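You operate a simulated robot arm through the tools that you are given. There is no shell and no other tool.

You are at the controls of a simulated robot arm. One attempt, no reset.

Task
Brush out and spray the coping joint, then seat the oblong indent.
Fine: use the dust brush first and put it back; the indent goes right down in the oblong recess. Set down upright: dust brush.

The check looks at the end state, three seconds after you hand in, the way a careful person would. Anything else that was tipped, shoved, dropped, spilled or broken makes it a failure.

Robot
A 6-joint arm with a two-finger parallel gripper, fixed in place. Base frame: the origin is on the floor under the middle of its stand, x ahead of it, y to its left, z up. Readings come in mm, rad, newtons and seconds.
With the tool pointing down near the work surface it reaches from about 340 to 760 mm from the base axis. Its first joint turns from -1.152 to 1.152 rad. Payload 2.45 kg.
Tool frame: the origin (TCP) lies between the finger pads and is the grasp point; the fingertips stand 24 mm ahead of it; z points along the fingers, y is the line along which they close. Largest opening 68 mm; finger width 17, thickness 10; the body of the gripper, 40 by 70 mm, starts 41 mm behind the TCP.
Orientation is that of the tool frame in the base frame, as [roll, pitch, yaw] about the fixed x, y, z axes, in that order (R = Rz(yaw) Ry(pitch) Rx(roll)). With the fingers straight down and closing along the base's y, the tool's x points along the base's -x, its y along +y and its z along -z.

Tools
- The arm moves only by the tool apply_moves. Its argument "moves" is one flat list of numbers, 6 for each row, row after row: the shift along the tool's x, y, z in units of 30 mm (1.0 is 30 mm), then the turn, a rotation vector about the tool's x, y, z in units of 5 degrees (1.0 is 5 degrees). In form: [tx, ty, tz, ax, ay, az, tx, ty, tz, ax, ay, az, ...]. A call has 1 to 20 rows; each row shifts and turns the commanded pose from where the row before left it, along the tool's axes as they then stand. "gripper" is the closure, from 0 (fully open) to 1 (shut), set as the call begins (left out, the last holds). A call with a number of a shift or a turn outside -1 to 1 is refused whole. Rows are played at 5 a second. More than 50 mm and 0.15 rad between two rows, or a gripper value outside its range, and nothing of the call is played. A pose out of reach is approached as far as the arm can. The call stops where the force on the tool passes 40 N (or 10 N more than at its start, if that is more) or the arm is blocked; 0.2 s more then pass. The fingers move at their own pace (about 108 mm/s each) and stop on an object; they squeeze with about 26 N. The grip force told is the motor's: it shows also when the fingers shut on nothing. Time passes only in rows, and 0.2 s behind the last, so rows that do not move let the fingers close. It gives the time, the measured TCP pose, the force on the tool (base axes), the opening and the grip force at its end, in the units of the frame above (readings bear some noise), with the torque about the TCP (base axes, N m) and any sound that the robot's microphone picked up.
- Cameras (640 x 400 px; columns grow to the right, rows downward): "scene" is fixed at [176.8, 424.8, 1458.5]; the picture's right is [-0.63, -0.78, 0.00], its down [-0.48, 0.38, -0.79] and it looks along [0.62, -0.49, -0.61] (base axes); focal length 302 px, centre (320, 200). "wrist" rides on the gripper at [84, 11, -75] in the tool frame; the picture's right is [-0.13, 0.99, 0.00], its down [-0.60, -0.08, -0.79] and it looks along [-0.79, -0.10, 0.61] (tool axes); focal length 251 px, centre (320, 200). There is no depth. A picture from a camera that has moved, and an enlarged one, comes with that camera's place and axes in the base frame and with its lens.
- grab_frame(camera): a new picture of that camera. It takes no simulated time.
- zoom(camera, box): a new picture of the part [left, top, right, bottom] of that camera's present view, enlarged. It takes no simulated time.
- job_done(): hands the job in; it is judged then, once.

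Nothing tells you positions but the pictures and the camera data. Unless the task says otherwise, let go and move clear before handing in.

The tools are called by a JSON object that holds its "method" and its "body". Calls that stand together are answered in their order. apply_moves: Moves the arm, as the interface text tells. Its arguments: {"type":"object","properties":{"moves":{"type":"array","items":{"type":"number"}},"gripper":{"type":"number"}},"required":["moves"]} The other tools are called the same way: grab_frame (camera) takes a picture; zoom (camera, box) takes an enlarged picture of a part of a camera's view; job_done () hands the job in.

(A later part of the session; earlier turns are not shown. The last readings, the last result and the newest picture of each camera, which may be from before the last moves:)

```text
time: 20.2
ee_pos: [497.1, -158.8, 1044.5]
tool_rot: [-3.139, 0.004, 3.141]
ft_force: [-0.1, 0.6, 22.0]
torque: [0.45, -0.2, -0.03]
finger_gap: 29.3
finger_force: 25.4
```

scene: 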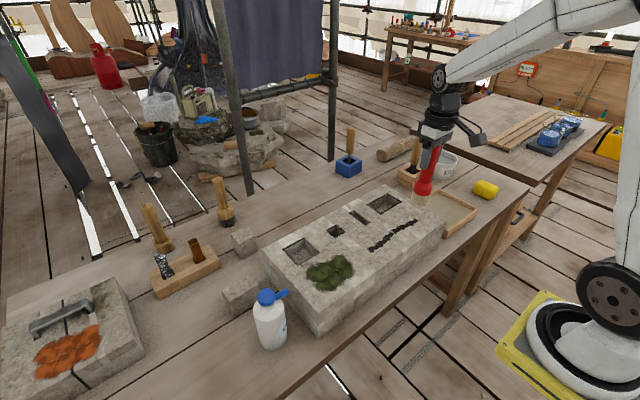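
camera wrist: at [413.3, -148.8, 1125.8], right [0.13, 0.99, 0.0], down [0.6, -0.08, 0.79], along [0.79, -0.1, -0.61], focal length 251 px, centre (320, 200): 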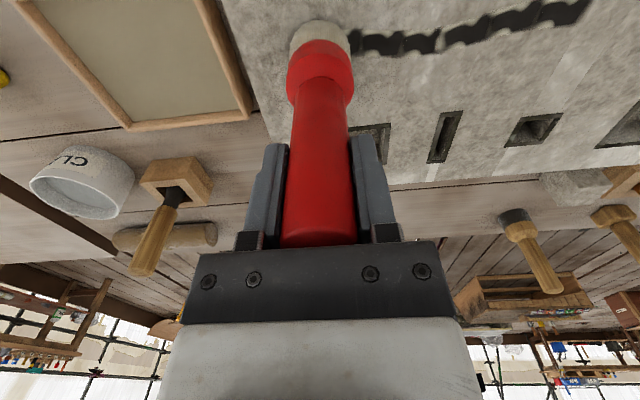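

I have firm contact at about z 1049. I'll ease the pressure slightly and sweep along the joint toward +y.

{"method": "apply_moves", "body": {"moves": [0, 0, -0.08, 0, 0, 0, 0, 0.3, 0, 0, 0, 0, 0, 0.4, 0, 0, 0, 0, 0, 0.4, 0, 0, 0, 0, 0, 0.4, 0, 0, 0, 0, 0, 0.4, 0, 0, 0, 0, 0, 0.4, 0, 0, 0, 0, 0, 0.4, 0, 0, 0, 0, 0, 0.4, 0, 0, 0, 0, 0, 0.4, 0, 0, 0, 0, 0, 0.4, 0, 0, 0, 0, 0, 0.4, 0, 0, 0, 0, 0, 0.4, 0, 0, 0, 0, 0, 0.4, 0, 0, 0, 0, 0, 0.4, 0, 0, 0, 0, 0, 0.4, 0, 0, 0, 0]}}

{"method": "grab_frame", "body": {"camera": "wrist"}}

{"method": "zoom", "body": {"camera": "scene", "box": [310, 160, 450, 280]}}

```text
time: 23.6
ee_pos: [497.4, 17.6, 1047.4]
tool_rot: [3.141, 0.0, -3.14]
ft_force: [0.4, -0.2, -1.5]
torque: [0.0, 0.02, 0.0]
finger_gap: 29.1
finger_force: 26.1
```

```text
taken
camera wrist: at [413.6, 28.4, 1121.5], right [0.13, 0.99, 0.0], down [0.6, -0.08, 0.79], along [0.79, -0.1, -0.61], focal length 251 px, centre (320, 200)
```

wrist: 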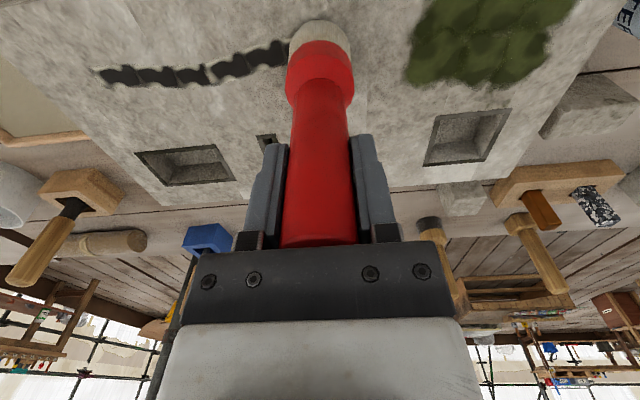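

```text
3.33 times, centred on (380, 220) of scene
camera zoom: at [176.8, 424.8, 1458.5], right [-0.63, -0.78, 0.0], down [-0.48, 0.38, -0.79], along [0.62, -0.49, -0.61], focal length 1008 px, centre (120, 133)
```

zoom: 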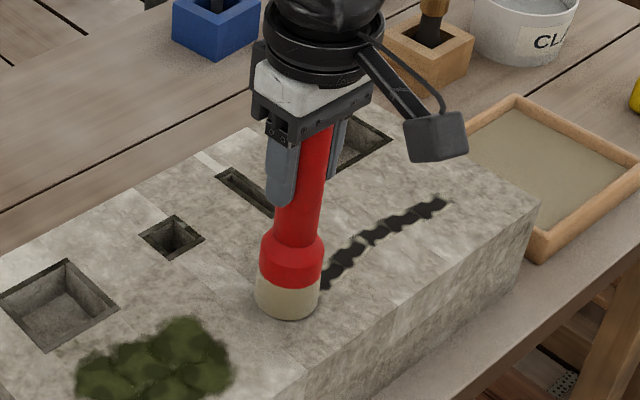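

The force dropped off during that sweep, so contact may have been light. I'll check whether the joint looks any different.

{"method": "zoom", "body": {"camera": "wrist", "box": [80, 30, 300, 110]}}

{"method": "zoom", "body": {"camera": "scene", "box": [360, 205, 430, 265]}}

```text
2.91 times, centred on (190, 70) of wrist
camera zoom: at [413.6, 28.4, 1121.5], right [0.13, 0.99, 0.0], down [0.6, -0.08, 0.79], along [0.79, -0.1, -0.61], focal length 731 px, centre (698, 578)
```

zoom: 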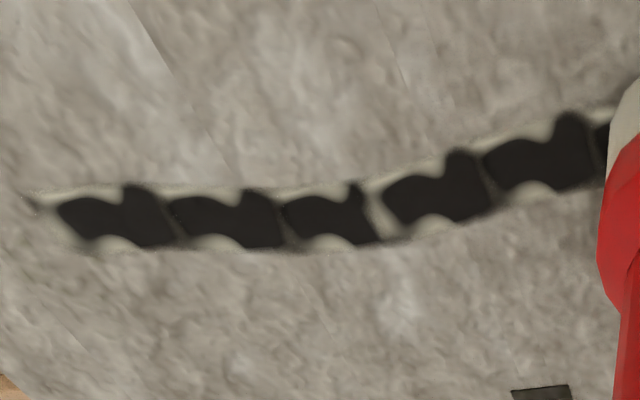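

```text
6.67 times, centred on (395, 235) of scene
camera zoom: at [176.8, 424.8, 1458.5], right [-0.63, -0.78, 0.0], down [-0.48, 0.38, -0.79], along [0.62, -0.49, -0.61], focal length 2016 px, centre (-180, -33)
```

zoom: 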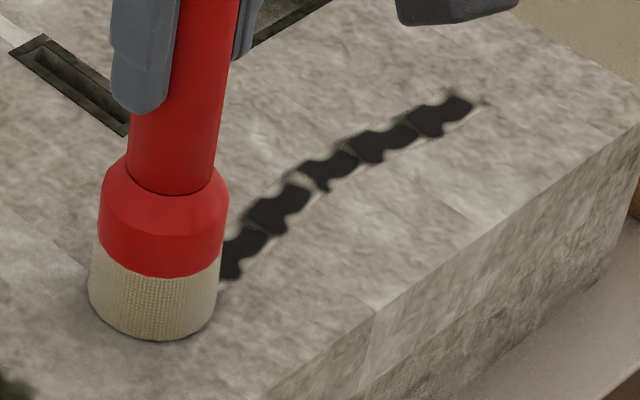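

There's no visible change yet, so the stroke probably lost contact as the brush slid in the grip. I'll press back down to gentle, steady contact and sweep back.

{"method": "apply_moves", "body": {"moves": [0, 0.4, 0, 0, 0, 0, 0, 0, 0.08, 0, 0, 0, 0, 0, 0, 0, 0, 0]}}

{"method": "apply_moves", "body": {"moves": [0, 0, 0.06, 0, 0, 0, 0, 0, 0, 0, 0, 0]}}

```text
time: 24.4
ee_pos: [497.5, 29.0, 1044.9]
tool_rot: [-3.14, 0.001, 3.141]
ft_force: [-3.4, 1.6, 10.4]
torque: [0.01, 0.19, 0.0]
finger_gap: 29.1
finger_force: 26.4
```

```text
time: 25.0
ee_pos: [497.0, 29.3, 1043.9]
tool_rot: [-3.141, 0.004, 3.141]
ft_force: [-5.4, 1.3, 27.5]
torque: [0.04, -0.04, 0.01]
finger_gap: 29.3
finger_force: 26.0
```

Contact is around z 1045.5. I'll ease off about 1 mm and stroke back toward -y, checking the force partway.

{"method": "apply_moves", "body": {"moves": [0, 0, -0.035, 0, 0, 0, 0, -0.2, 0, 0, 0, 0, 0, -0.3, 0, 0, 0, 0, 0, -0.3, 0, 0, 0, 0, 0, -0.3, 0, 0, 0, 0, 0, -0.3, 0, 0, 0, 0, 0, -0.3, 0, 0, 0, 0]}}

{"method": "zoom", "body": {"camera": "scene", "box": [340, 200, 440, 280]}}

```text
time: 26.6
ee_pos: [497.5, -21.4, 1044.8]
tool_rot: [-3.141, -0.002, 3.141]
ft_force: [0.6, 7.9, 15.7]
torque: [0.84, -0.29, 0.13]
finger_gap: 29.4
finger_force: 26.0
```

```text
5.00 times, centred on (390, 240) of scene
camera zoom: at [176.5, 425.1, 1458.4], right [-0.63, -0.78, 0.0], down [-0.48, 0.38, -0.79], along [0.62, -0.49, -0.61], focal length 1512 px, centre (-30, 0)
```

zoom: 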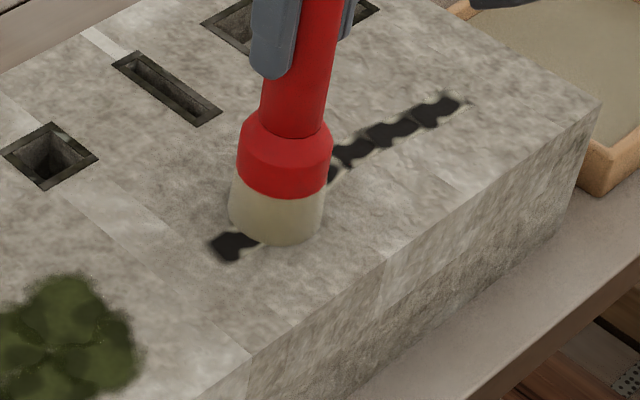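

Contact is good now, at about 16 N down. I'll continue the stroke to the other end.

{"method": "apply_moves", "body": {"moves": [0, -0.3, 0, 0, 0, 0, 0, -0.3, 0, 0, 0, 0, 0, -0.3, 0, 0, 0, 0, 0, -0.3, 0, 0, 0, 0, 0, -0.3, 0, 0, 0, 0, 0, -0.3, 0, 0, 0, 0, 0, -0.3, 0, 0, 0, 0, 0, -0.3, 0, 0, 0, 0, 0, -0.3, 0, 0, 0, 0, 0, -0.3, 0, 0, 0, 0, 0, -0.3, 0, 0, 0, 0, 0, -0.3, 0, 0, 0, 0, 0, -0.3, 0, 0, 0, 0, 0, -0.3, 0, 0, 0, 0, 0, -0.3, 0, 0, 0, 0, 0, -0.3, 0, 0, 0, 0, 0, -0.3, 0, 0, 0, 0, 0, -0.3, 0, 0, 0, 0]}}

{"method": "zoom", "body": {"camera": "scene", "box": [340, 190, 440, 270]}}

{"method": "grab_frame", "body": {"camera": "wrist"}}

```text
time: 28.4
ee_pos: [497.6, -89.1, 1045.1]
tool_rot: [3.139, 0.002, 3.139]
ft_force: [0.6, 0.1, -0.7]
torque: [-0.01, 0.0, 0.03]
finger_gap: 28.9
finger_force: 25.7
stopped in row 8: the force on the tool passed its limit at 42 N (the readings are from after the stop); the commanded pose is now the measured one
```

```text
5.00 times, centred on (390, 230) of scene
camera zoom: at [176.9, 424.8, 1458.5], right [-0.63, -0.78, 0.0], down [-0.48, 0.38, -0.79], along [0.62, -0.49, -0.61], focal length 1512 px, centre (-30, 50)
```

zoom: 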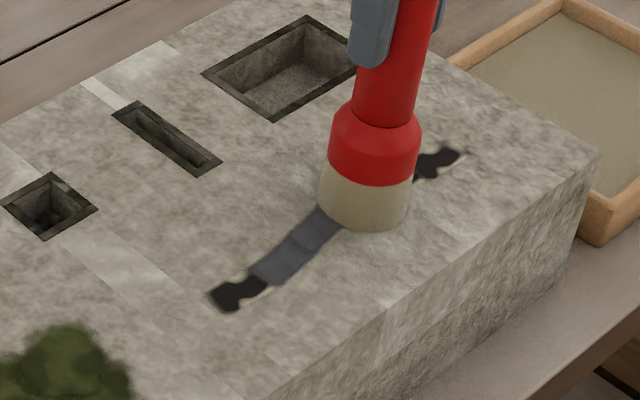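

```text
taken
camera wrist: at [414.1, -78.4, 1119.0], right [0.13, 0.99, 0.0], down [0.6, -0.08, 0.79], along [0.79, -0.1, -0.61], focal length 251 px, centre (320, 200)
```

wrist: 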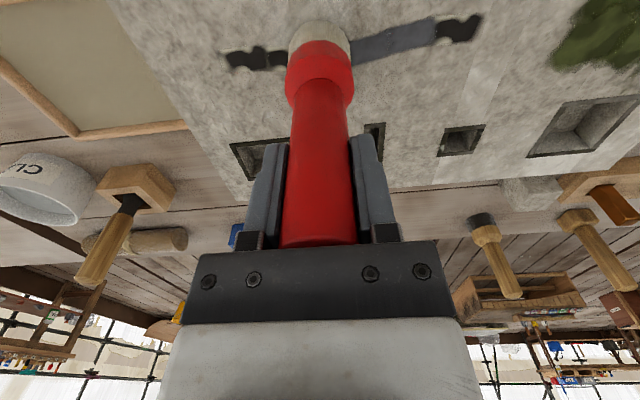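

The brushing works: the middle segments turned clean grey. The stroke stopped on a force spike, so I'll regain gentle contact here and carry on toward -y.

{"method": "apply_moves", "body": {"moves": [0, 0, 0.03, 0, 0, 0, 0, 0, 0, 0, 0, 0]}}

{"method": "apply_moves", "body": {"moves": [0, 0, 0.03, 0, 0, 0, 0, 0, 0, 0, 0, 0]}}

```text
time: 29.0
ee_pos: [496.8, -88.9, 1044.7]
tool_rot: [3.138, 0.002, 3.14]
ft_force: [-5.3, -2.0, 12.6]
torque: [-0.35, 0.26, -0.08]
finger_gap: 29.3
finger_force: 26.3
```

```text
time: 29.6
ee_pos: [498.3, -89.2, 1045.1]
tool_rot: [3.139, 0.005, 3.14]
ft_force: [-5.9, -2.7, 24.4]
torque: [-0.47, 0.18, -0.07]
finger_gap: 29.2
finger_force: 26.3
```

{"method": "apply_moves", "body": {"moves": [0, 0, -0.02, 0, 0, 0, 0, -0.2, 0, 0, 0, 0, 0, -0.25, 0, 0, 0, 0, 0, -0.25, 0, 0, 0, 0, 0, -0.25, 0, 0, 0, 0]}}

{"method": "zoom", "body": {"camera": "scene", "box": [340, 190, 440, 270]}}

```text
time: 30.8
ee_pos: [497.7, -116.0, 1045.1]
tool_rot: [3.139, 0.0, 3.14]
ft_force: [-0.1, 11.8, 28.1]
torque: [1.02, -0.27, 0.1]
finger_gap: 29.7
finger_force: 26.4
```

```text
5.00 times, centred on (390, 230) of scene
camera zoom: at [176.3, 425.3, 1458.4], right [-0.63, -0.78, 0.0], down [-0.48, 0.38, -0.79], along [0.62, -0.49, -0.61], focal length 1512 px, centre (-30, 50)
```

zoom: 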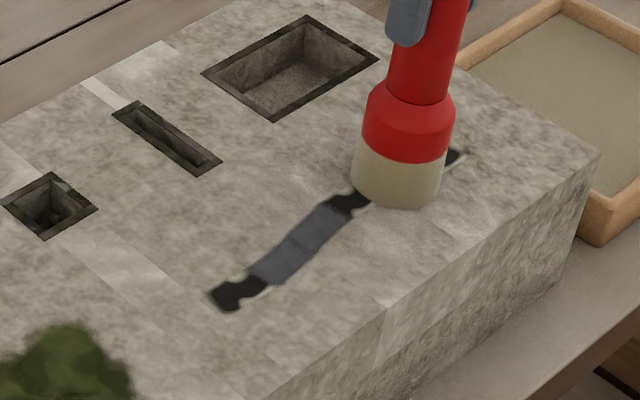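

{"method": "apply_moves", "body": {"moves": [0, -0.2, -0.02, 0, 0, 0, 0, -0.3, 0, 0, 0, 0, 0, -0.3, 0, 0, 0, 0, 0, -0.3, 0, 0, 0, 0, 0, -0.3, 0, 0, 0, 0, 0, -0.3, 0, 0, 0, 0]}}

{"method": "zoom", "body": {"camera": "scene", "box": [340, 190, 440, 270]}}

```text
time: 32.2
ee_pos: [495.7, -165.6, 1043.5]
tool_rot: [3.136, 0.002, 3.141]
ft_force: [-0.5, 21.0, 32.0]
torque: [1.99, -0.03, -0.05]
finger_gap: 30.0
finger_force: 26.6
```

```text
5.00 times, centred on (390, 230) of scene
camera zoom: at [176.3, 425.6, 1458.3], right [-0.63, -0.78, 0.0], down [-0.48, 0.38, -0.79], along [0.62, -0.49, -0.61], focal length 1512 px, centre (-30, 50)
```

zoom: 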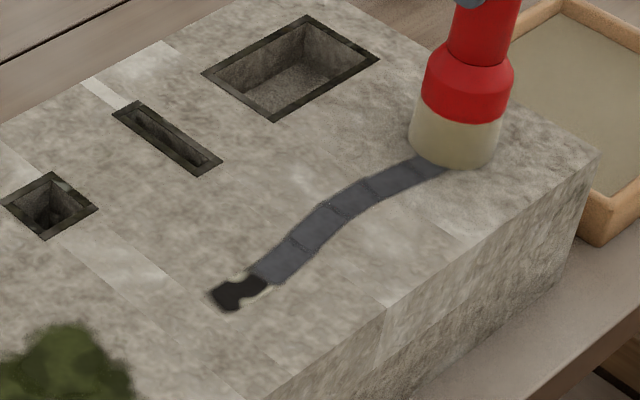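

Five of the six segments are clean and only the left-most (y about 8) remains. I'll lift, check the brush in the grip, and go back to that end.

{"method": "apply_moves", "body": {"moves": [0, 0, -0.5, 0, 0, 0, 0, 0, -0.5, 0, 0, 0, 0, 0.9, 0, 0, 0, 0, 0, 0.9, 0, 0, 0, 0, 0, 0.9, 0, 0, 0, 0, 0, 0.9, 0, 0, 0, 0, 0, 0.9, 0, 0, 0, 0, 0, 0.9, 0, 0, 0, 0, 0, 0.9, 0, 0, 0, 0, 0, 0.6, 0, 0, 0, 0, 0, 0, 0, 0, 0, 0]}}

{"method": "grab_frame", "body": {"camera": "wrist"}}

{"method": "zoom", "body": {"camera": "scene", "box": [300, 120, 440, 280]}}

```text
time: 34.6
ee_pos: [498.0, 39.4, 1074.5]
tool_rot: [3.138, 0.001, 3.14]
ft_force: [0.0, -0.3, -1.1]
torque: [0.01, 0.02, -0.05]
finger_gap: 29.6
finger_force: 26.4
```

```text
taken
camera wrist: at [413.9, 49.7, 1148.7], right [0.13, 0.99, 0.0], down [0.6, -0.08, 0.79], along [0.79, -0.1, -0.61], focal length 251 px, centre (320, 200)
```

wrist: 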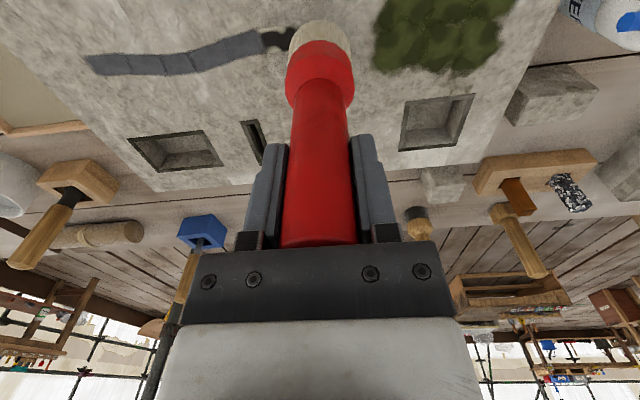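

```text
2.50 times, centred on (370, 200) of scene
camera zoom: at [176.8, 424.8, 1458.5], right [-0.63, -0.78, 0.0], down [-0.48, 0.38, -0.79], along [0.62, -0.49, -0.61], focal length 756 px, centre (195, 200)
```

zoom: 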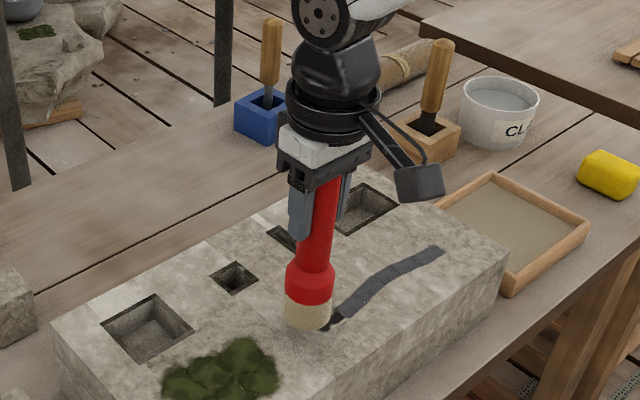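

The brush is still upright in the grip. I'll lower it just beyond the last dirty segment and sweep across it.

{"method": "apply_moves", "body": {"moves": [0, -0.2, 0.4, 0, 0, 0, 0, 0, 0.4, 0, 0, 0, 0, 0, 0.13, 0, 0, 0, 0, 0, 0, 0, 0, 0]}}

{"method": "apply_moves", "body": {"moves": [0, 0, 0.06, 0, 0, 0, 0, 0, 0, 0, 0, 0]}}

```text
time: 35.6
ee_pos: [498.0, 32.3, 1046.0]
tool_rot: [3.138, 0.0, 3.14]
ft_force: [0.3, -0.2, -2.3]
torque: [0.01, -0.03, -0.01]
finger_gap: 29.4
finger_force: 25.9
```

```text
time: 36.2
ee_pos: [497.1, 32.1, 1044.4]
tool_rot: [3.139, 0.0, 3.138]
ft_force: [-0.3, -0.4, -1.7]
torque: [0.0, 0.0, 0.01]
finger_gap: 29.2
finger_force: 26.1
```

{"method": "apply_moves", "body": {"moves": [0, 0, 0.04, 0, 0, 0, 0, 0, 0, 0, 0, 0]}}

{"method": "apply_moves", "body": {"moves": [0, 0, 0.04, 0, 0, 0, 0, 0, 0, 0, 0, 0]}}

```text
time: 36.8
ee_pos: [497.2, 32.8, 1043.5]
tool_rot: [3.138, 0.003, 3.14]
ft_force: [-5.2, -1.0, 14.8]
torque: [-0.19, 0.42, -0.03]
finger_gap: 29.3
finger_force: 26.6
```

```text
time: 37.4
ee_pos: [498.1, 32.9, 1043.0]
tool_rot: [3.137, 0.006, 3.139]
ft_force: [-7.7, -1.3, 31.7]
torque: [-0.39, 0.34, -0.11]
finger_gap: 29.7
finger_force: 25.8
```

{"method": "apply_moves", "body": {"moves": [0, 0, -0.025, 0, 0, 0, 0, -0.25, 0, 0, 0, 0, 0, -0.3, 0, 0, 0, 0, 0, -0.3, 0, 0, 0, 0, 0, -0.3, 0, 0, 0, 0, 0, -0.3, 0, 0, 0, 0, 0, -0.3, 0, 0, 0, 0]}}

{"method": "zoom", "body": {"camera": "scene", "box": [340, 190, 440, 270]}}

```text
time: 39.0
ee_pos: [497.9, -18.8, 1041.9]
tool_rot: [3.135, 0.0, 3.139]
ft_force: [-1.1, 14.5, 29.0]
torque: [1.28, -0.12, -0.03]
finger_gap: 29.6
finger_force: 26.2
```

```text
5.00 times, centred on (390, 230) of scene
camera zoom: at [176.3, 425.3, 1458.4], right [-0.63, -0.78, 0.0], down [-0.48, 0.38, -0.79], along [0.62, -0.49, -0.61], focal length 1512 px, centre (-30, 50)
```

zoom: 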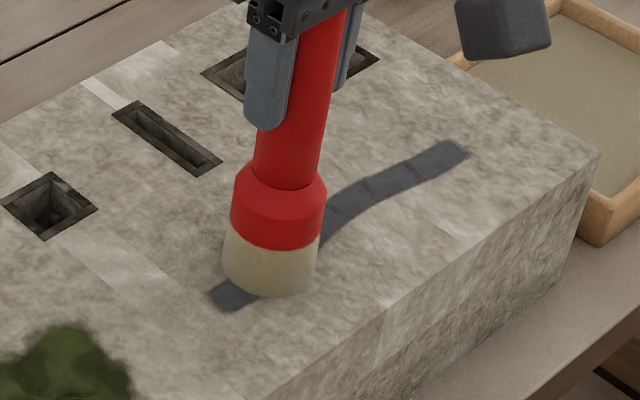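

All six segments are now clean grey. I'll lift the brush and carry it back over its original spot at (671.5, -286.5).

{"method": "apply_moves", "body": {"moves": [0, 0, -0.8, 0, 0, 0, 0, 0, -0.8, 0.05, 0, 0, 0, 0, -0.75, 0, 0, 0, -0.643, -0.99, 0, 0, 0, 0, -0.643, -0.99, 0, 0, 0, 0, -0.643, -0.99, 0, 0, 0, 0, -0.643, -0.99, 0, 0, 0, 0, -0.643, -0.99, 0, 0, 0, 0, -0.643, -0.99, 0, 0, 0, 0, -0.643, -0.99, 0, 0, 0, 0, -0.643, -0.99, 0, 0, 0, 0, -0.643, -0.99, 0, 0, 0, 0, 0, 0, 0, 0, 0, 0]}}

{"method": "zoom", "body": {"camera": "scene", "box": [340, 190, 440, 270]}}

{"method": "grab_frame", "body": {"camera": "wrist"}}

```text
time: 41.8
ee_pos: [671.7, -286.8, 1113.3]
tool_rot: [-3.141, -0.001, 3.141]
ft_force: [0.0, -0.5, -1.6]
torque: [-0.03, -0.01, 0.0]
finger_gap: 29.4
finger_force: 25.5
```

```text
5.00 times, centred on (390, 230) of scene
camera zoom: at [176.9, 424.8, 1458.5], right [-0.63, -0.78, 0.0], down [-0.48, 0.38, -0.79], along [0.62, -0.49, -0.61], focal length 1512 px, centre (-30, 50)
```

zoom: 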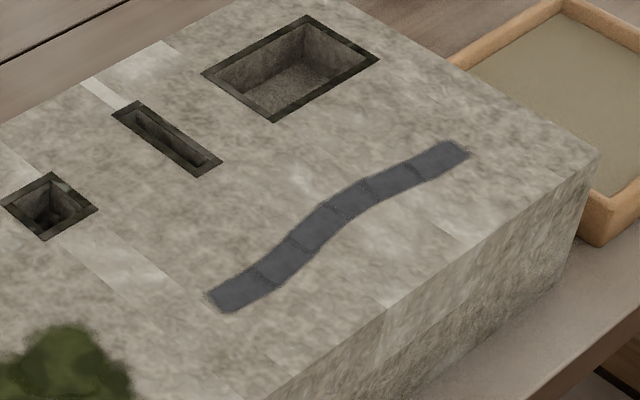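

```text
taken
camera wrist: at [587.8, -276.4, 1187.6], right [0.13, 0.99, 0.0], down [0.6, -0.08, 0.79], along [0.79, -0.1, -0.61], focal length 251 px, centre (320, 200)
```

wrist: 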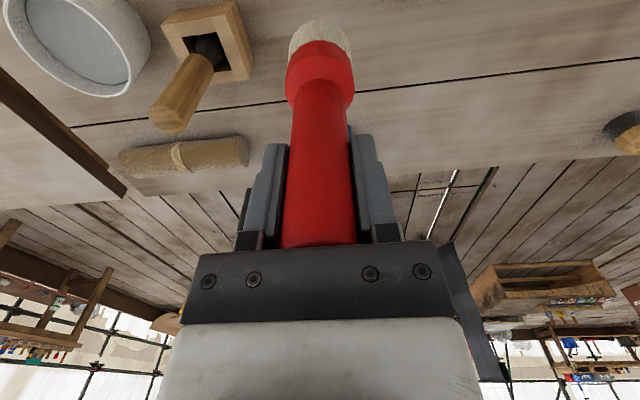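

The whole joint is brushed clean. I'll lower the brush to its spot on the bench and feel for contact at the end.

{"method": "apply_moves", "body": {"moves": [0, 0, 0.9, 0, 0, 0, 0, 0, 0.9, 0, 0, 0, 0, 0, 0.9, 0, 0, 0, 0, 0, 0.9, 0, 0, 0, 0, 0, 0.9, 0, 0, 0, 0, 0, 0.8, 0, 0, 0, 0, 0, 0.1, 0, 0, 0, 0, 0, 0, 0, 0, 0]}}

{"method": "apply_moves", "body": {"moves": [0, 0, 0.07, 0, 0, 0, 0, 0, 0, 0, 0, 0]}}

```text
time: 43.6
ee_pos: [671.2, -286.9, 950.8]
tool_rot: [-3.139, 0.002, 3.14]
ft_force: [-0.8, 0.2, -1.8]
torque: [-0.01, -0.01, -0.02]
finger_gap: 29.4
finger_force: 25.6
```

```text
time: 44.2
ee_pos: [671.6, -287.7, 950.2]
tool_rot: [-3.141, 0.0, 3.139]
ft_force: [0.3, -0.3, -0.8]
torque: [0.0, -0.02, -0.01]
finger_gap: 29.5
finger_force: 25.7
```

{"method": "apply_moves", "body": {"moves": [0, 0, 0.07, 0, 0, 0, 0, 0, 0.05, 0, 0, 0, 0, 0, 0, 0, 0, 0]}}

{"method": "apply_moves", "body": {"moves": [0, 0, 0.05, 0, 0, 0, 0, 0, 0, 0, 0, 0]}}

{"method": "zoom", "body": {"camera": "scene", "box": [350, 120, 450, 210]}}

```text
time: 45.0
ee_pos: [669.9, -287.1, 945.4]
tool_rot: [-3.141, -0.001, 3.14]
ft_force: [0.2, -0.7, -0.4]
torque: [0.01, -0.02, -0.02]
finger_gap: 29.6
finger_force: 26.0
```

```text
time: 45.6
ee_pos: [670.3, -286.4, 944.8]
tool_rot: [3.142, 0.001, 3.141]
ft_force: [0.2, 1.1, -1.1]
torque: [0.01, 0.01, 0.01]
finger_gap: 29.5
finger_force: 25.5
```

```text
4.44 times, centred on (400, 165) of scene
camera zoom: at [176.8, 424.8, 1458.5], right [-0.63, -0.78, 0.0], down [-0.48, 0.38, -0.79], along [0.62, -0.49, -0.61], focal length 1344 px, centre (-36, 356)
```

zoom: 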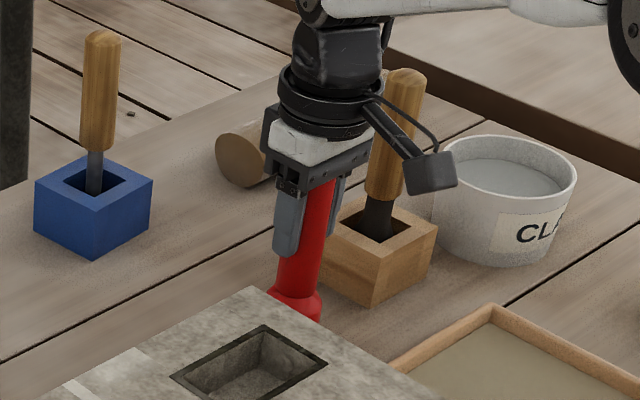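

{"method": "apply_moves", "body": {"moves": [0, 0, 0.05, 0, 0, 0, 0, 0, 0, 0, 0, 0]}}

{"method": "apply_moves", "body": {"moves": [0, 0, 0.05, 0, 0, 0, 0, 0, 0, 0, 0, 0]}}

```text
time: 46.2
ee_pos: [671.6, -287.4, 943.9]
tool_rot: [-3.139, 0.001, 3.139]
ft_force: [-2.6, 1.1, 8.7]
torque: [0.25, 0.2, 0.07]
finger_gap: 29.4
finger_force: 25.9
```

```text
time: 46.8
ee_pos: [672.5, -288.7, 944.2]
tool_rot: [-3.141, 0.003, 3.139]
ft_force: [-8.6, 3.2, 24.2]
torque: [0.45, 0.61, 0.09]
finger_gap: 29.5
finger_force: 26.1
```

The bristles are on the bench. I'll relieve the pressure, let the brush settle and release it.

{"method": "apply_moves", "body": {"moves": [0, 0, -0.045, 0, 0, 0, 0, 0, 0, 0, 0, 0]}}

{"method": "apply_moves", "body": {"moves": [0, 0, 0, 0, 0, 0, 0, 0, 0, 0, 0, 0, 0, 0, 0, 0, 0, 0], "gripper": 0}}

{"method": "grab_frame", "body": {"camera": "wrist"}}

```text
time: 47.4
ee_pos: [671.7, -286.9, 944.0]
tool_rot: [-3.14, 0.003, 3.141]
ft_force: [-3.9, 1.0, 21.3]
torque: [0.17, 0.04, 0.02]
finger_gap: 29.6
finger_force: 26.1
```

```text
time: 48.2
ee_pos: [671.2, -287.5, 944.4]
tool_rot: [-3.14, 0.001, 3.14]
ft_force: [-2.2, -1.9, 19.9]
torque: [0.05, -0.08, -0.03]
finger_gap: 67.7
finger_force: 0.0
```

```text
taken
camera wrist: at [587.6, -276.7, 1017.9], right [0.13, 0.99, 0.0], down [0.6, -0.08, 0.79], along [0.79, -0.1, -0.61], focal length 251 px, centre (320, 200)
```

wrist: 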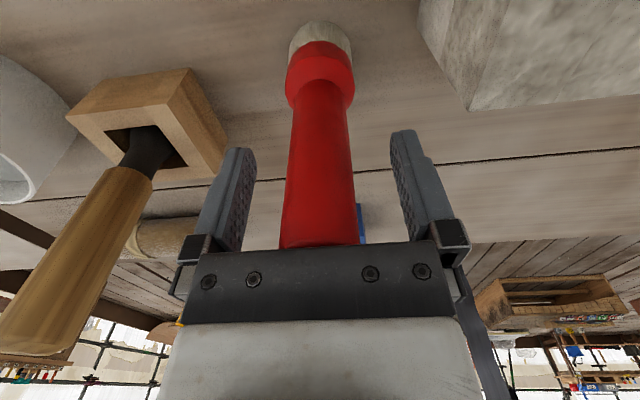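

The remaining force is the palm resting on the handle top. I'll lift straight up and check that the brush stays upright.

{"method": "apply_moves", "body": {"moves": [0, 0, -0.2, 0, 0, 0, 0, 0, -0.5, 0, 0, 0, 0, 0, -0.9, 0, 0, 0, 0, 0, -0.9, 0, 0, 0, 0, 0, -0.9, 0, 0, 0, 0, 0, -0.9, 0, 0, 0, 0, 0, -0.9, 0, 0, 0]}}

{"method": "grab_frame", "body": {"camera": "wrist"}}

{"method": "zoom", "body": {"camera": "scene", "box": [340, 90, 480, 210]}}

```text
time: 49.8
ee_pos: [671.5, -287.5, 1097.8]
tool_rot: [3.141, 0.001, 3.139]
ft_force: [-0.4, 0.4, 0.4]
torque: [0.03, 0.01, -0.03]
finger_gap: 68.2
finger_force: 0.0
```

```text
taken
camera wrist: at [588.0, -276.1, 1172.8], right [0.13, 0.99, 0.0], down [0.6, -0.08, 0.79], along [0.79, -0.1, -0.61], focal length 251 px, centre (320, 200)
```

wrist: 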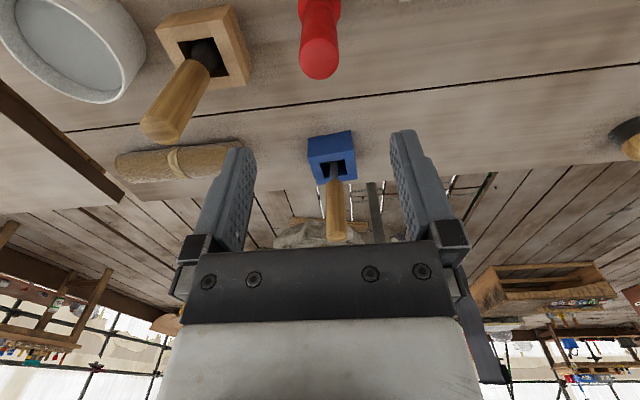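

```text
3.33 times, centred on (410, 150) of scene
camera zoom: at [176.8, 424.8, 1458.5], right [-0.63, -0.78, 0.0], down [-0.48, 0.38, -0.79], along [0.62, -0.49, -0.61], focal length 1008 px, centre (20, 367)
```

zoom: 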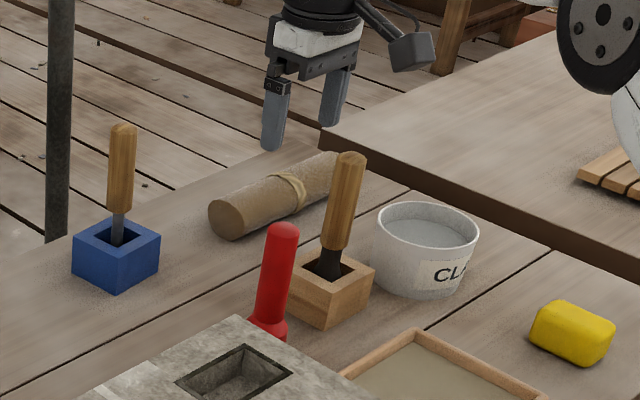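

The brush is back upright on its spot. Next I'll travel to the water bottle and look at it from the near side.

{"method": "apply_moves", "body": {"moves": [0.48, 0.96, 0, 0, 0, 0, 0.48, 0.96, 0, 0, 0, 0, 0.48, 0.96, 0, 0, 0, 0, 0.48, 0.96, 0, 0, 0, 0, 0.48, 0.96, 0, 0, 0, 0, 0.48, 0.96, 0, 0, 0, 0, 0.48, 0.96, 0, 0, 0, 0, 0.48, 0.96, 0, 0, 0, 0, 0.48, 0.96, 0, 0, 0, 0, 0.48, 0.96, 0, 0, 0, 0, 0.48, 0.96, 0, 0, 0, 0, 0.48, 0.96, 0, 0, 0, 0, 0.48, 0.96, 0, 0, 0, 0, 0.48, 0.96, 0, 0, 0, 0, 0.48, 0.96, 0, 0, 0, 0, 0.48, 0.96, 0, 0, 0, 0, 0.48, 0.96, 0, 0, 0, 0, 0.48, 0.96, 0, 0, 0, 0, 0.48, 0.96, 0, 0, 0, 0, 0.48, 0.96, 0, 0, 0, 0], "gripper": 0}}

{"method": "apply_moves", "body": {"moves": [0, 0, 0.8, 0, 0, 0, 0, 0, 0.8, 0, 0, 0, 0, 0, 0.6, 0, 0, 0, 0, 0, 0, 0, 0, 0]}}

{"method": "grab_frame", "body": {"camera": "wrist"}}

{"method": "zoom", "body": {"camera": "wrist", "box": [250, 50, 390, 250]}}

```text
time: 54.0
ee_pos: [384.1, 290.4, 1098.7]
tool_rot: [-3.14, 0.0, 3.14]
ft_force: [-0.7, 0.8, -0.2]
torque: [0.0, 0.01, 0.02]
finger_gap: 67.9
finger_force: 0.2
```

```text
time: 55.0
ee_pos: [383.1, 289.2, 1031.4]
tool_rot: [3.141, 0.0, 3.141]
ft_force: [-0.2, -0.8, 0.3]
torque: [-0.01, -0.03, 0.02]
finger_gap: 67.9
finger_force: 0.0
```

```text
taken
camera wrist: at [300.3, 299.7, 1106.2], right [0.13, 0.99, 0.0], down [0.6, -0.08, 0.79], along [0.79, -0.1, -0.61], focal length 251 px, centre (320, 200)
```

wrist: 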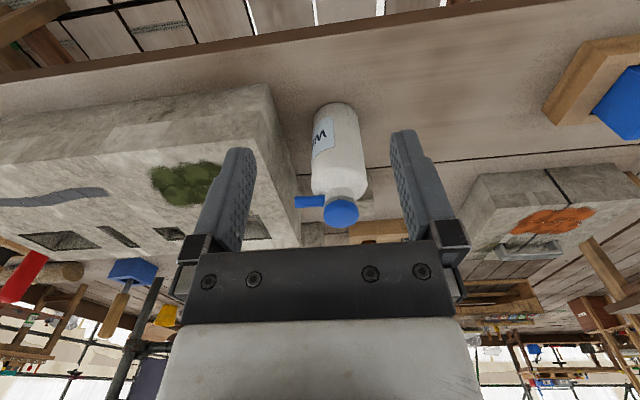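

```text
2.00 times, centred on (320, 150) of wrist
camera zoom: at [300.3, 299.7, 1106.2], right [0.13, 0.99, 0.0], down [0.6, -0.08, 0.79], along [0.79, -0.1, -0.61], focal length 503 px, centre (320, 300)
```

zoom: 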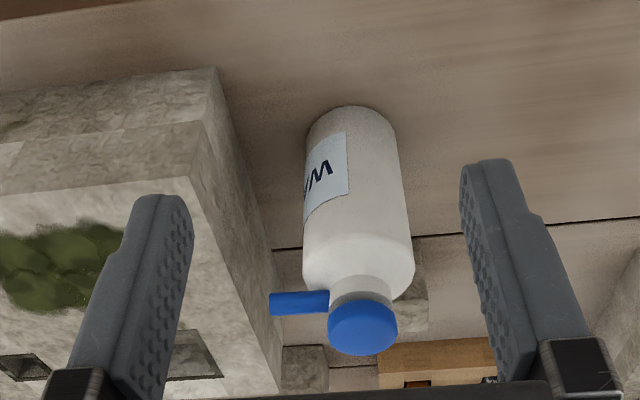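

{"method": "zoom", "body": {"camera": "wrist", "box": [285, 90, 385, 240]}}

{"method": "zoom", "body": {"camera": "scene", "box": [235, 275, 305, 360]}}

```text
2.67 times, centred on (335, 165) of wrist
camera zoom: at [300.3, 299.7, 1106.2], right [0.13, 0.99, 0.0], down [0.6, -0.08, 0.79], along [0.79, -0.1, -0.61], focal length 670 px, centre (280, 293)
```

zoom: 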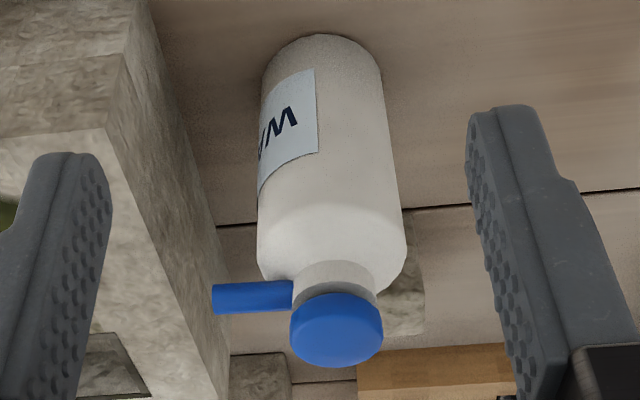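

```text
4.71 times, centred on (270, 318) of scene
camera zoom: at [176.8, 424.8, 1458.5], right [-0.63, -0.78, 0.0], down [-0.48, 0.38, -0.79], along [0.62, -0.49, -0.61], focal length 1423 px, centre (555, -353)
```

zoom: 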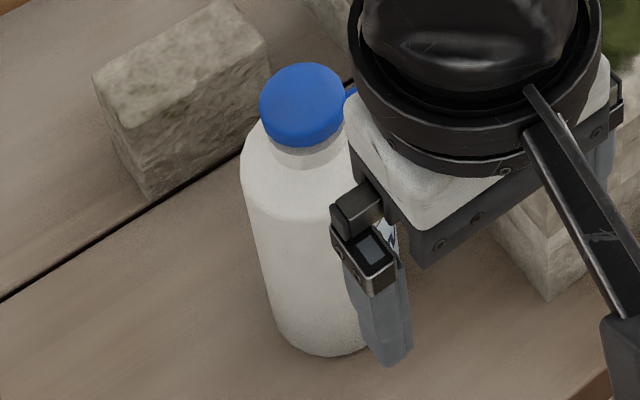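

The cap is about 34 mm across and centred near (506, 294), with its top around z 968. I'll turn the gripper 90° so the fingers close along x, either side of the cap and clear of the nozzle.

{"method": "apply_moves", "body": {"moves": [0, 0, -0.5, 0, 0, 1, 0, 0, -0.5, 0, 0, 1, 0, 0, 0, 0, 0, 1, 0, 0, 0, 0, 0, 1, 0, 0, 0, 0, 0, 1, 0, 0, 0, 0, 0, 1, 0, 0, 0, 0, 0, 1, 0, 0, 0, 0, 0, 1, 0, 0, 0, 0, 0, 1, 0, 0, 0, 0, 0, 1, 0, 0, 0, 0, 0, 1, 0, 0, 0, 0, 0, 1, 0, 0, 0, 0, 0, 1, 0, 0, 0, 0, 0, 1, 0, 0, 0, 0, 0, 1, 0, 0, 0, 0, 0, 1, 0, 0, 0, 0, 0, 1, 0, 0, 0, 0, 0, 1, 0, 0, 0, 0, 0, 0]}}

{"method": "grab_frame", "body": {"camera": "wrist"}}

{"method": "grab_frame", "body": {"camera": "scene"}}

```text
time: 59.0
ee_pos: [384.5, 289.2, 1062.4]
tool_rot: [3.141, 0.0, 1.567]
ft_force: [0.3, 0.4, -0.1]
torque: [0.01, 0.01, 0.02]
finger_gap: 68.0
finger_force: 0.0
```

```text
taken
camera wrist: at [395.4, 372.8, 1136.8], right [0.99, -0.13, 0.0], down [-0.08, -0.6, 0.79], along [-0.1, -0.79, -0.61], focal length 251 px, centre (320, 200)
```

wrist: 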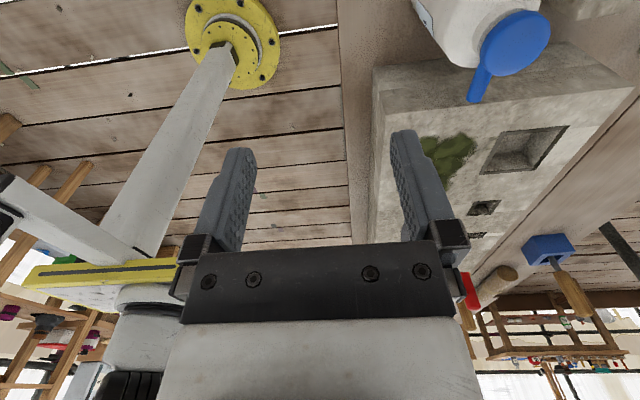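

```text
taken
```

scene: 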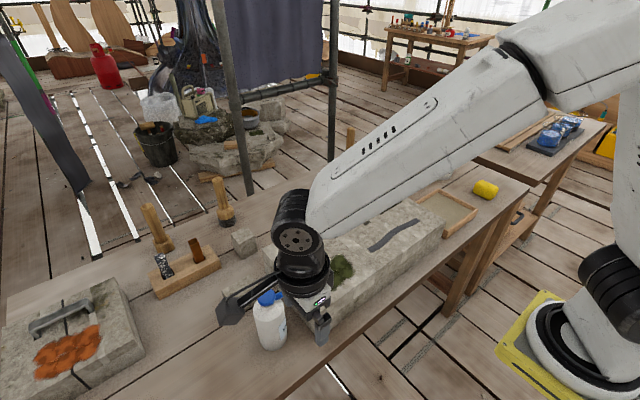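

The gripper is turned and the camera now looks toward -y. I'll slide over the bottle.

{"method": "apply_moves", "body": {"moves": [0.04, 0.8, 0, 0, 0, 0, 0.04, 0.8, 0, 0, 0, 0, 0.04, 0.8, 0, 0, 0, 0, 0.04, 0.8, 0, 0, 0, 0, 0, 0.85, 0, 0, 0, 0, 0, 0, 0, 0, 0, 0]}}

{"method": "grab_frame", "body": {"camera": "wrist"}}

{"method": "zoom", "body": {"camera": "scene", "box": [210, 190, 350, 360]}}

```text
time: 60.4
ee_pos: [505.4, 293.4, 1062.3]
tool_rot: [-3.14, 0.003, 1.569]
ft_force: [-0.2, 0.2, 0.5]
torque: [0.01, -0.01, -0.02]
finger_gap: 68.3
finger_force: 0.0
```

```text
taken
camera wrist: at [516.8, 377.1, 1136.5], right [0.99, -0.13, 0.0], down [-0.08, -0.6, 0.79], along [-0.1, -0.79, -0.61], focal length 251 px, centre (320, 200)
```

wrist: 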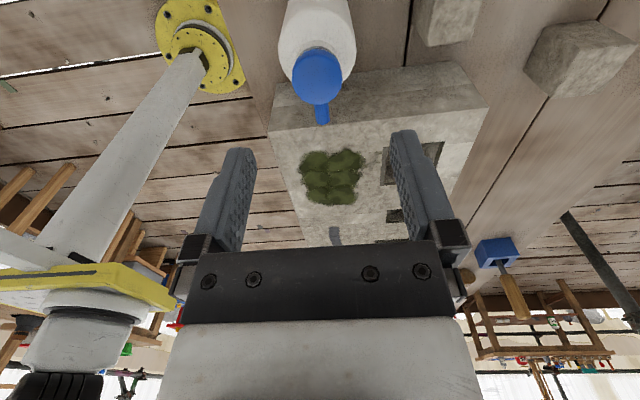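

```text
2.35 times, centred on (280, 275) of scene
camera zoom: at [176.8, 424.8, 1458.5], right [-0.63, -0.78, 0.0], down [-0.48, 0.38, -0.79], along [0.62, -0.49, -0.61], focal length 711 px, centre (414, 24)
```

zoom: 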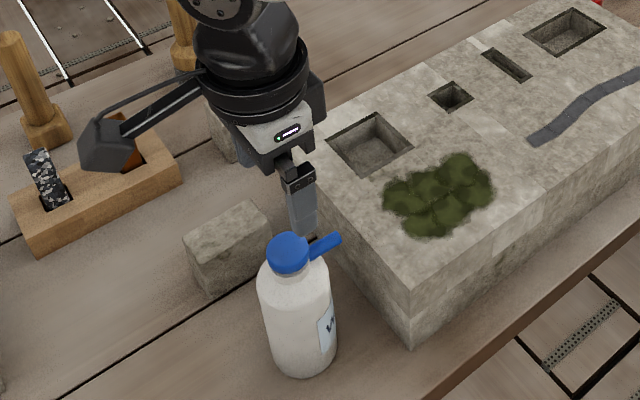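

The cap is almost exactly under the TCP. I'll descend partway and re-check the alignment.

{"method": "apply_moves", "body": {"moves": [0.03, -0.03, 0.8, 0, 0, 0, 0, 0, 0.7, 0, 0, 0, 0, 0, 0, 0, 0, 0]}}

{"method": "grab_frame", "body": {"camera": "wrist"}}

{"method": "zoom", "body": {"camera": "scene", "box": [220, 220, 340, 360]}}

```text
time: 61.2
ee_pos: [503.8, 294.4, 1017.1]
tool_rot: [-3.141, 0.0, 1.568]
ft_force: [0.4, 0.6, -1.0]
torque: [-0.03, 0.02, 0.01]
finger_gap: 67.8
finger_force: 0.0
```

```text
taken
camera wrist: at [515.4, 377.8, 1091.5], right [0.99, -0.13, 0.0], down [-0.08, -0.6, 0.79], along [-0.1, -0.79, -0.61], focal length 251 px, centre (320, 200)
```

wrist: 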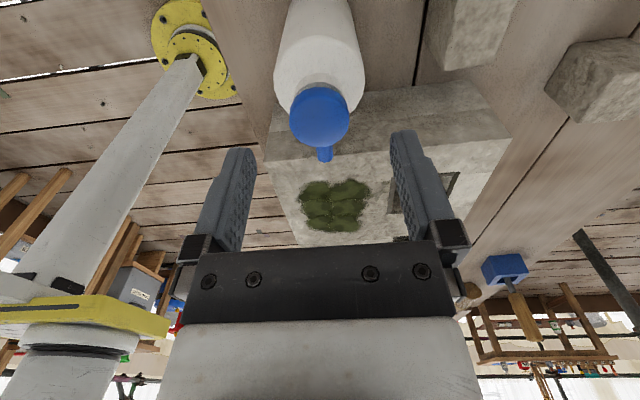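

```text
2.86 times, centred on (280, 290) of scene
camera zoom: at [176.8, 424.8, 1458.5], right [-0.63, -0.78, 0.0], down [-0.48, 0.38, -0.79], along [0.62, -0.49, -0.61], focal length 864 px, centre (434, -57)
```

zoom: 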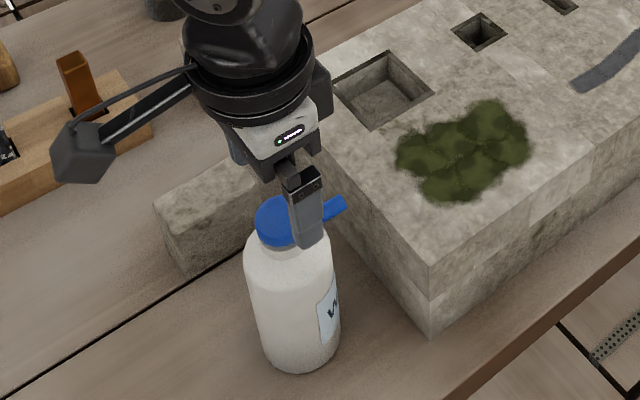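

Triangulating again puts the cap top at about (505, 297, 973). I'll shift slightly and lower until the pads straddle the cap.

{"method": "apply_moves", "body": {"moves": [0.09, 0.03, 0.4, 0, 0, 0, 0, 0, 0.6, 0, 0, 0, 0, 0, 0.6, 0, 0, 0, 0, 0, 0.17, 0, 0, 0, 0, 0, 0, 0, 0, 0]}}

{"method": "grab_frame", "body": {"camera": "wrist"}}

{"method": "zoom", "body": {"camera": "scene", "box": [220, 240, 340, 360]}}

```text
time: 62.4
ee_pos: [505.8, 296.7, 964.1]
tool_rot: [3.141, -0.001, 1.57]
ft_force: [-1.1, 0.6, -1.1]
torque: [-0.02, -0.01, 0.04]
finger_gap: 67.9
finger_force: 0.1
```

```text
taken
camera wrist: at [516.7, 381.0, 1038.4], right [0.99, -0.13, 0.0], down [-0.08, -0.6, 0.79], along [-0.1, -0.79, -0.61], focal length 251 px, centre (320, 200)
```

wrist: 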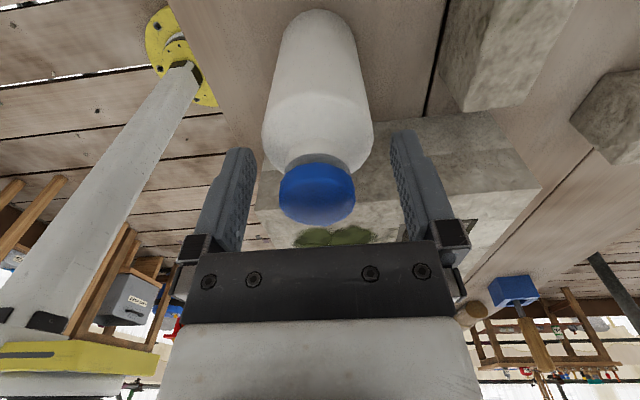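

```text
3.33 times, centred on (280, 300) of scene
camera zoom: at [176.8, 424.8, 1458.5], right [-0.63, -0.78, 0.0], down [-0.48, 0.38, -0.79], along [0.62, -0.49, -0.61], focal length 1008 px, centre (453, -133)
```

zoom: 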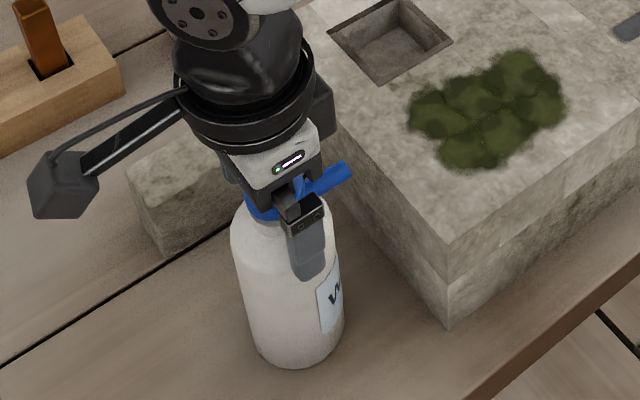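

The cap sits right between the pads, so I'll close on it.

{"method": "apply_moves", "body": {"moves": [0, 0, 0, 0, 0, 0, 0, 0, 0, 0, 0, 0, 0, 0, 0, 0, 0, 0, 0, 0, 0, 0, 0, 0], "gripper": 1}}

{"method": "grab_frame", "body": {"camera": "wrist"}}

{"method": "zoom", "body": {"camera": "scene", "box": [220, 240, 340, 360]}}

```text
time: 63.4
ee_pos: [506.3, 298.7, 966.8]
tool_rot: [3.137, -0.001, 1.57]
ft_force: [-3.6, -1.3, 32.9]
torque: [-0.21, 0.1, 0.02]
finger_gap: 41.4
finger_force: 26.1
```

```text
taken
camera wrist: at [517.1, 381.4, 1041.1], right [0.99, -0.13, 0.0], down [-0.08, -0.61, 0.79], along [-0.1, -0.78, -0.61], focal length 251 px, centre (320, 200)
```

wrist: 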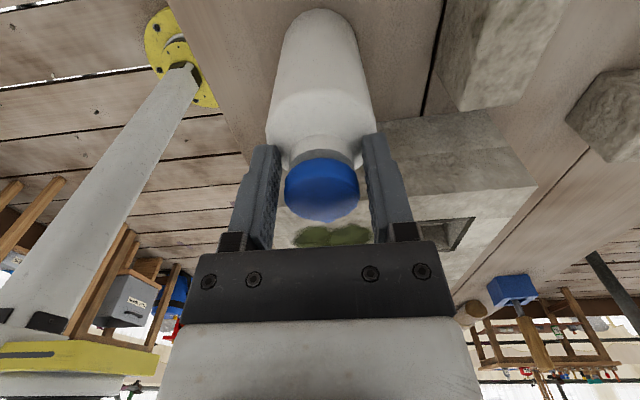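

```text
3.33 times, centred on (280, 300) of scene
camera zoom: at [176.2, 424.5, 1458.7], right [-0.63, -0.78, 0.0], down [-0.48, 0.38, -0.79], along [0.62, -0.49, -0.61], focal length 1008 px, centre (453, -133)
```

zoom: 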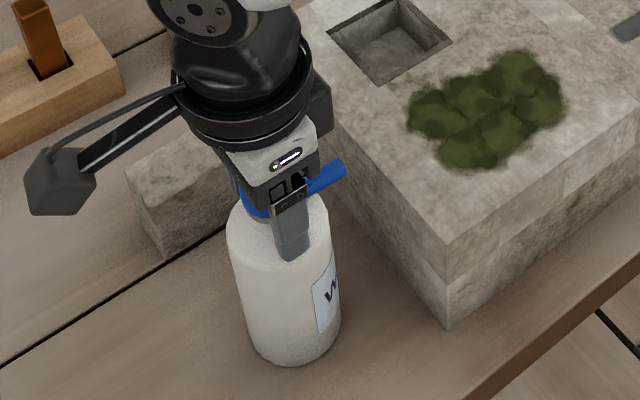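

The fingertips wedged on the bottle's shoulder at a 41 mm gap with upward force. I'll open, rise about 12 mm and grip the cap only.

{"method": "apply_moves", "body": {"moves": [0, 0, 0, 0, 0, 0, 0, 0, -0.2, 0, 0, 0, 0, 0, -0.2, 0, 0, 0, 0, 0, 0, 0, 0, 0], "gripper": 0}}

{"method": "grab_frame", "body": {"camera": "wrist"}}

{"method": "zoom", "body": {"camera": "wrist", "box": [220, 100, 420, 260]}}

```text
time: 64.4
ee_pos: [505.8, 298.0, 976.3]
tool_rot: [3.141, 0.002, 1.569]
ft_force: [-0.8, 0.0, -0.3]
torque: [0.0, -0.04, 0.01]
finger_gap: 68.1
finger_force: 0.0
```

```text
taken
camera wrist: at [516.8, 381.1, 1050.6], right [0.99, -0.13, 0.0], down [-0.08, -0.6, 0.79], along [-0.1, -0.79, -0.61], focal length 251 px, centre (320, 200)
```

wrist: 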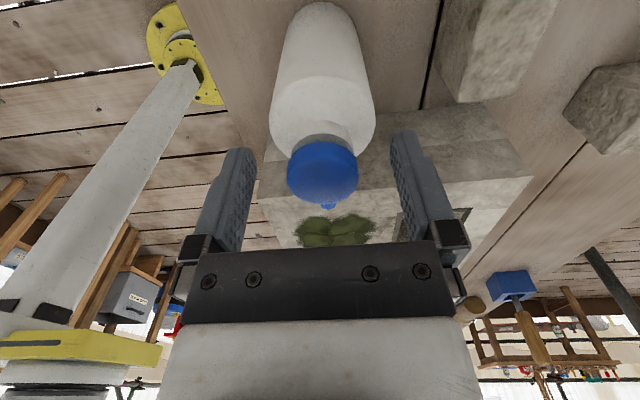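

```text
2.50 times, centred on (320, 180) of wrist
camera zoom: at [516.8, 381.1, 1050.6], right [0.99, -0.13, 0.0], down [-0.08, -0.6, 0.79], along [-0.1, -0.79, -0.61], focal length 629 px, centre (320, 250)
```

zoom: 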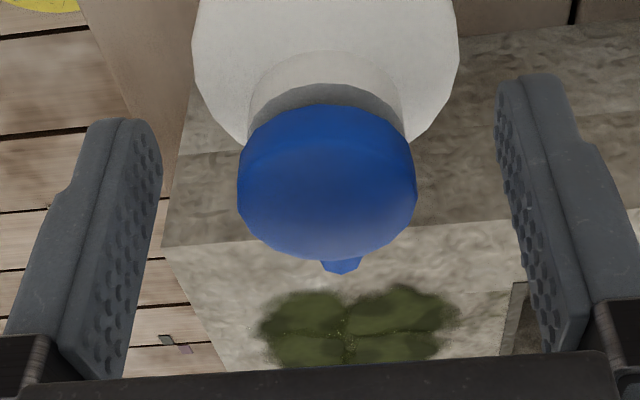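

Now the fingertips should be at cap level. I'll close again.

{"method": "apply_moves", "body": {"moves": [0, 0.04, 0, 0, 0, 0, 0, 0, 0, 0, 0, 0, 0, 0, 0, 0, 0, 0, 0, 0, 0, 0, 0, 0], "gripper": 1}}

{"method": "grab_frame", "body": {"camera": "wrist"}}

{"method": "zoom", "body": {"camera": "scene", "box": [220, 240, 340, 360]}}

```text
time: 65.4
ee_pos: [506.1, 298.2, 975.2]
tool_rot: [3.141, 0.001, 1.569]
ft_force: [-2.0, 0.4, 1.1]
torque: [0.05, 0.12, 0.04]
finger_gap: 31.6
finger_force: 25.7
```

```text
taken
camera wrist: at [517.9, 381.1, 1050.7], right [0.99, -0.13, 0.0], down [-0.08, -0.6, 0.79], along [-0.1, -0.79, -0.61], focal length 251 px, centre (320, 200)
```

wrist: 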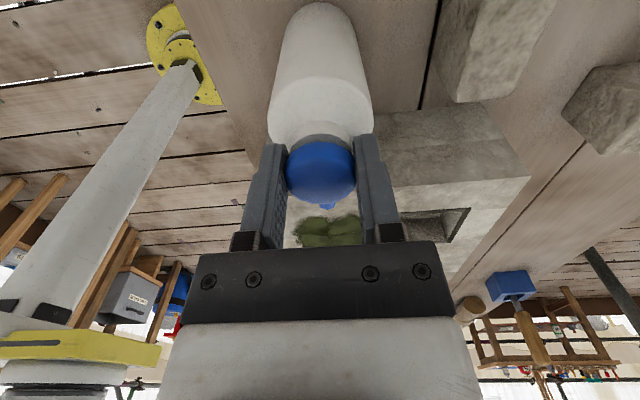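

```text
3.33 times, centred on (280, 300) of scene
camera zoom: at [176.8, 424.8, 1458.5], right [-0.63, -0.78, 0.0], down [-0.48, 0.38, -0.79], along [0.62, -0.49, -0.61], focal length 1008 px, centre (453, -133)
```

zoom: 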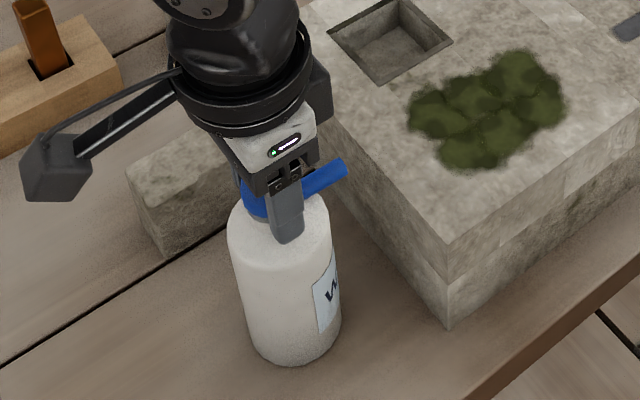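

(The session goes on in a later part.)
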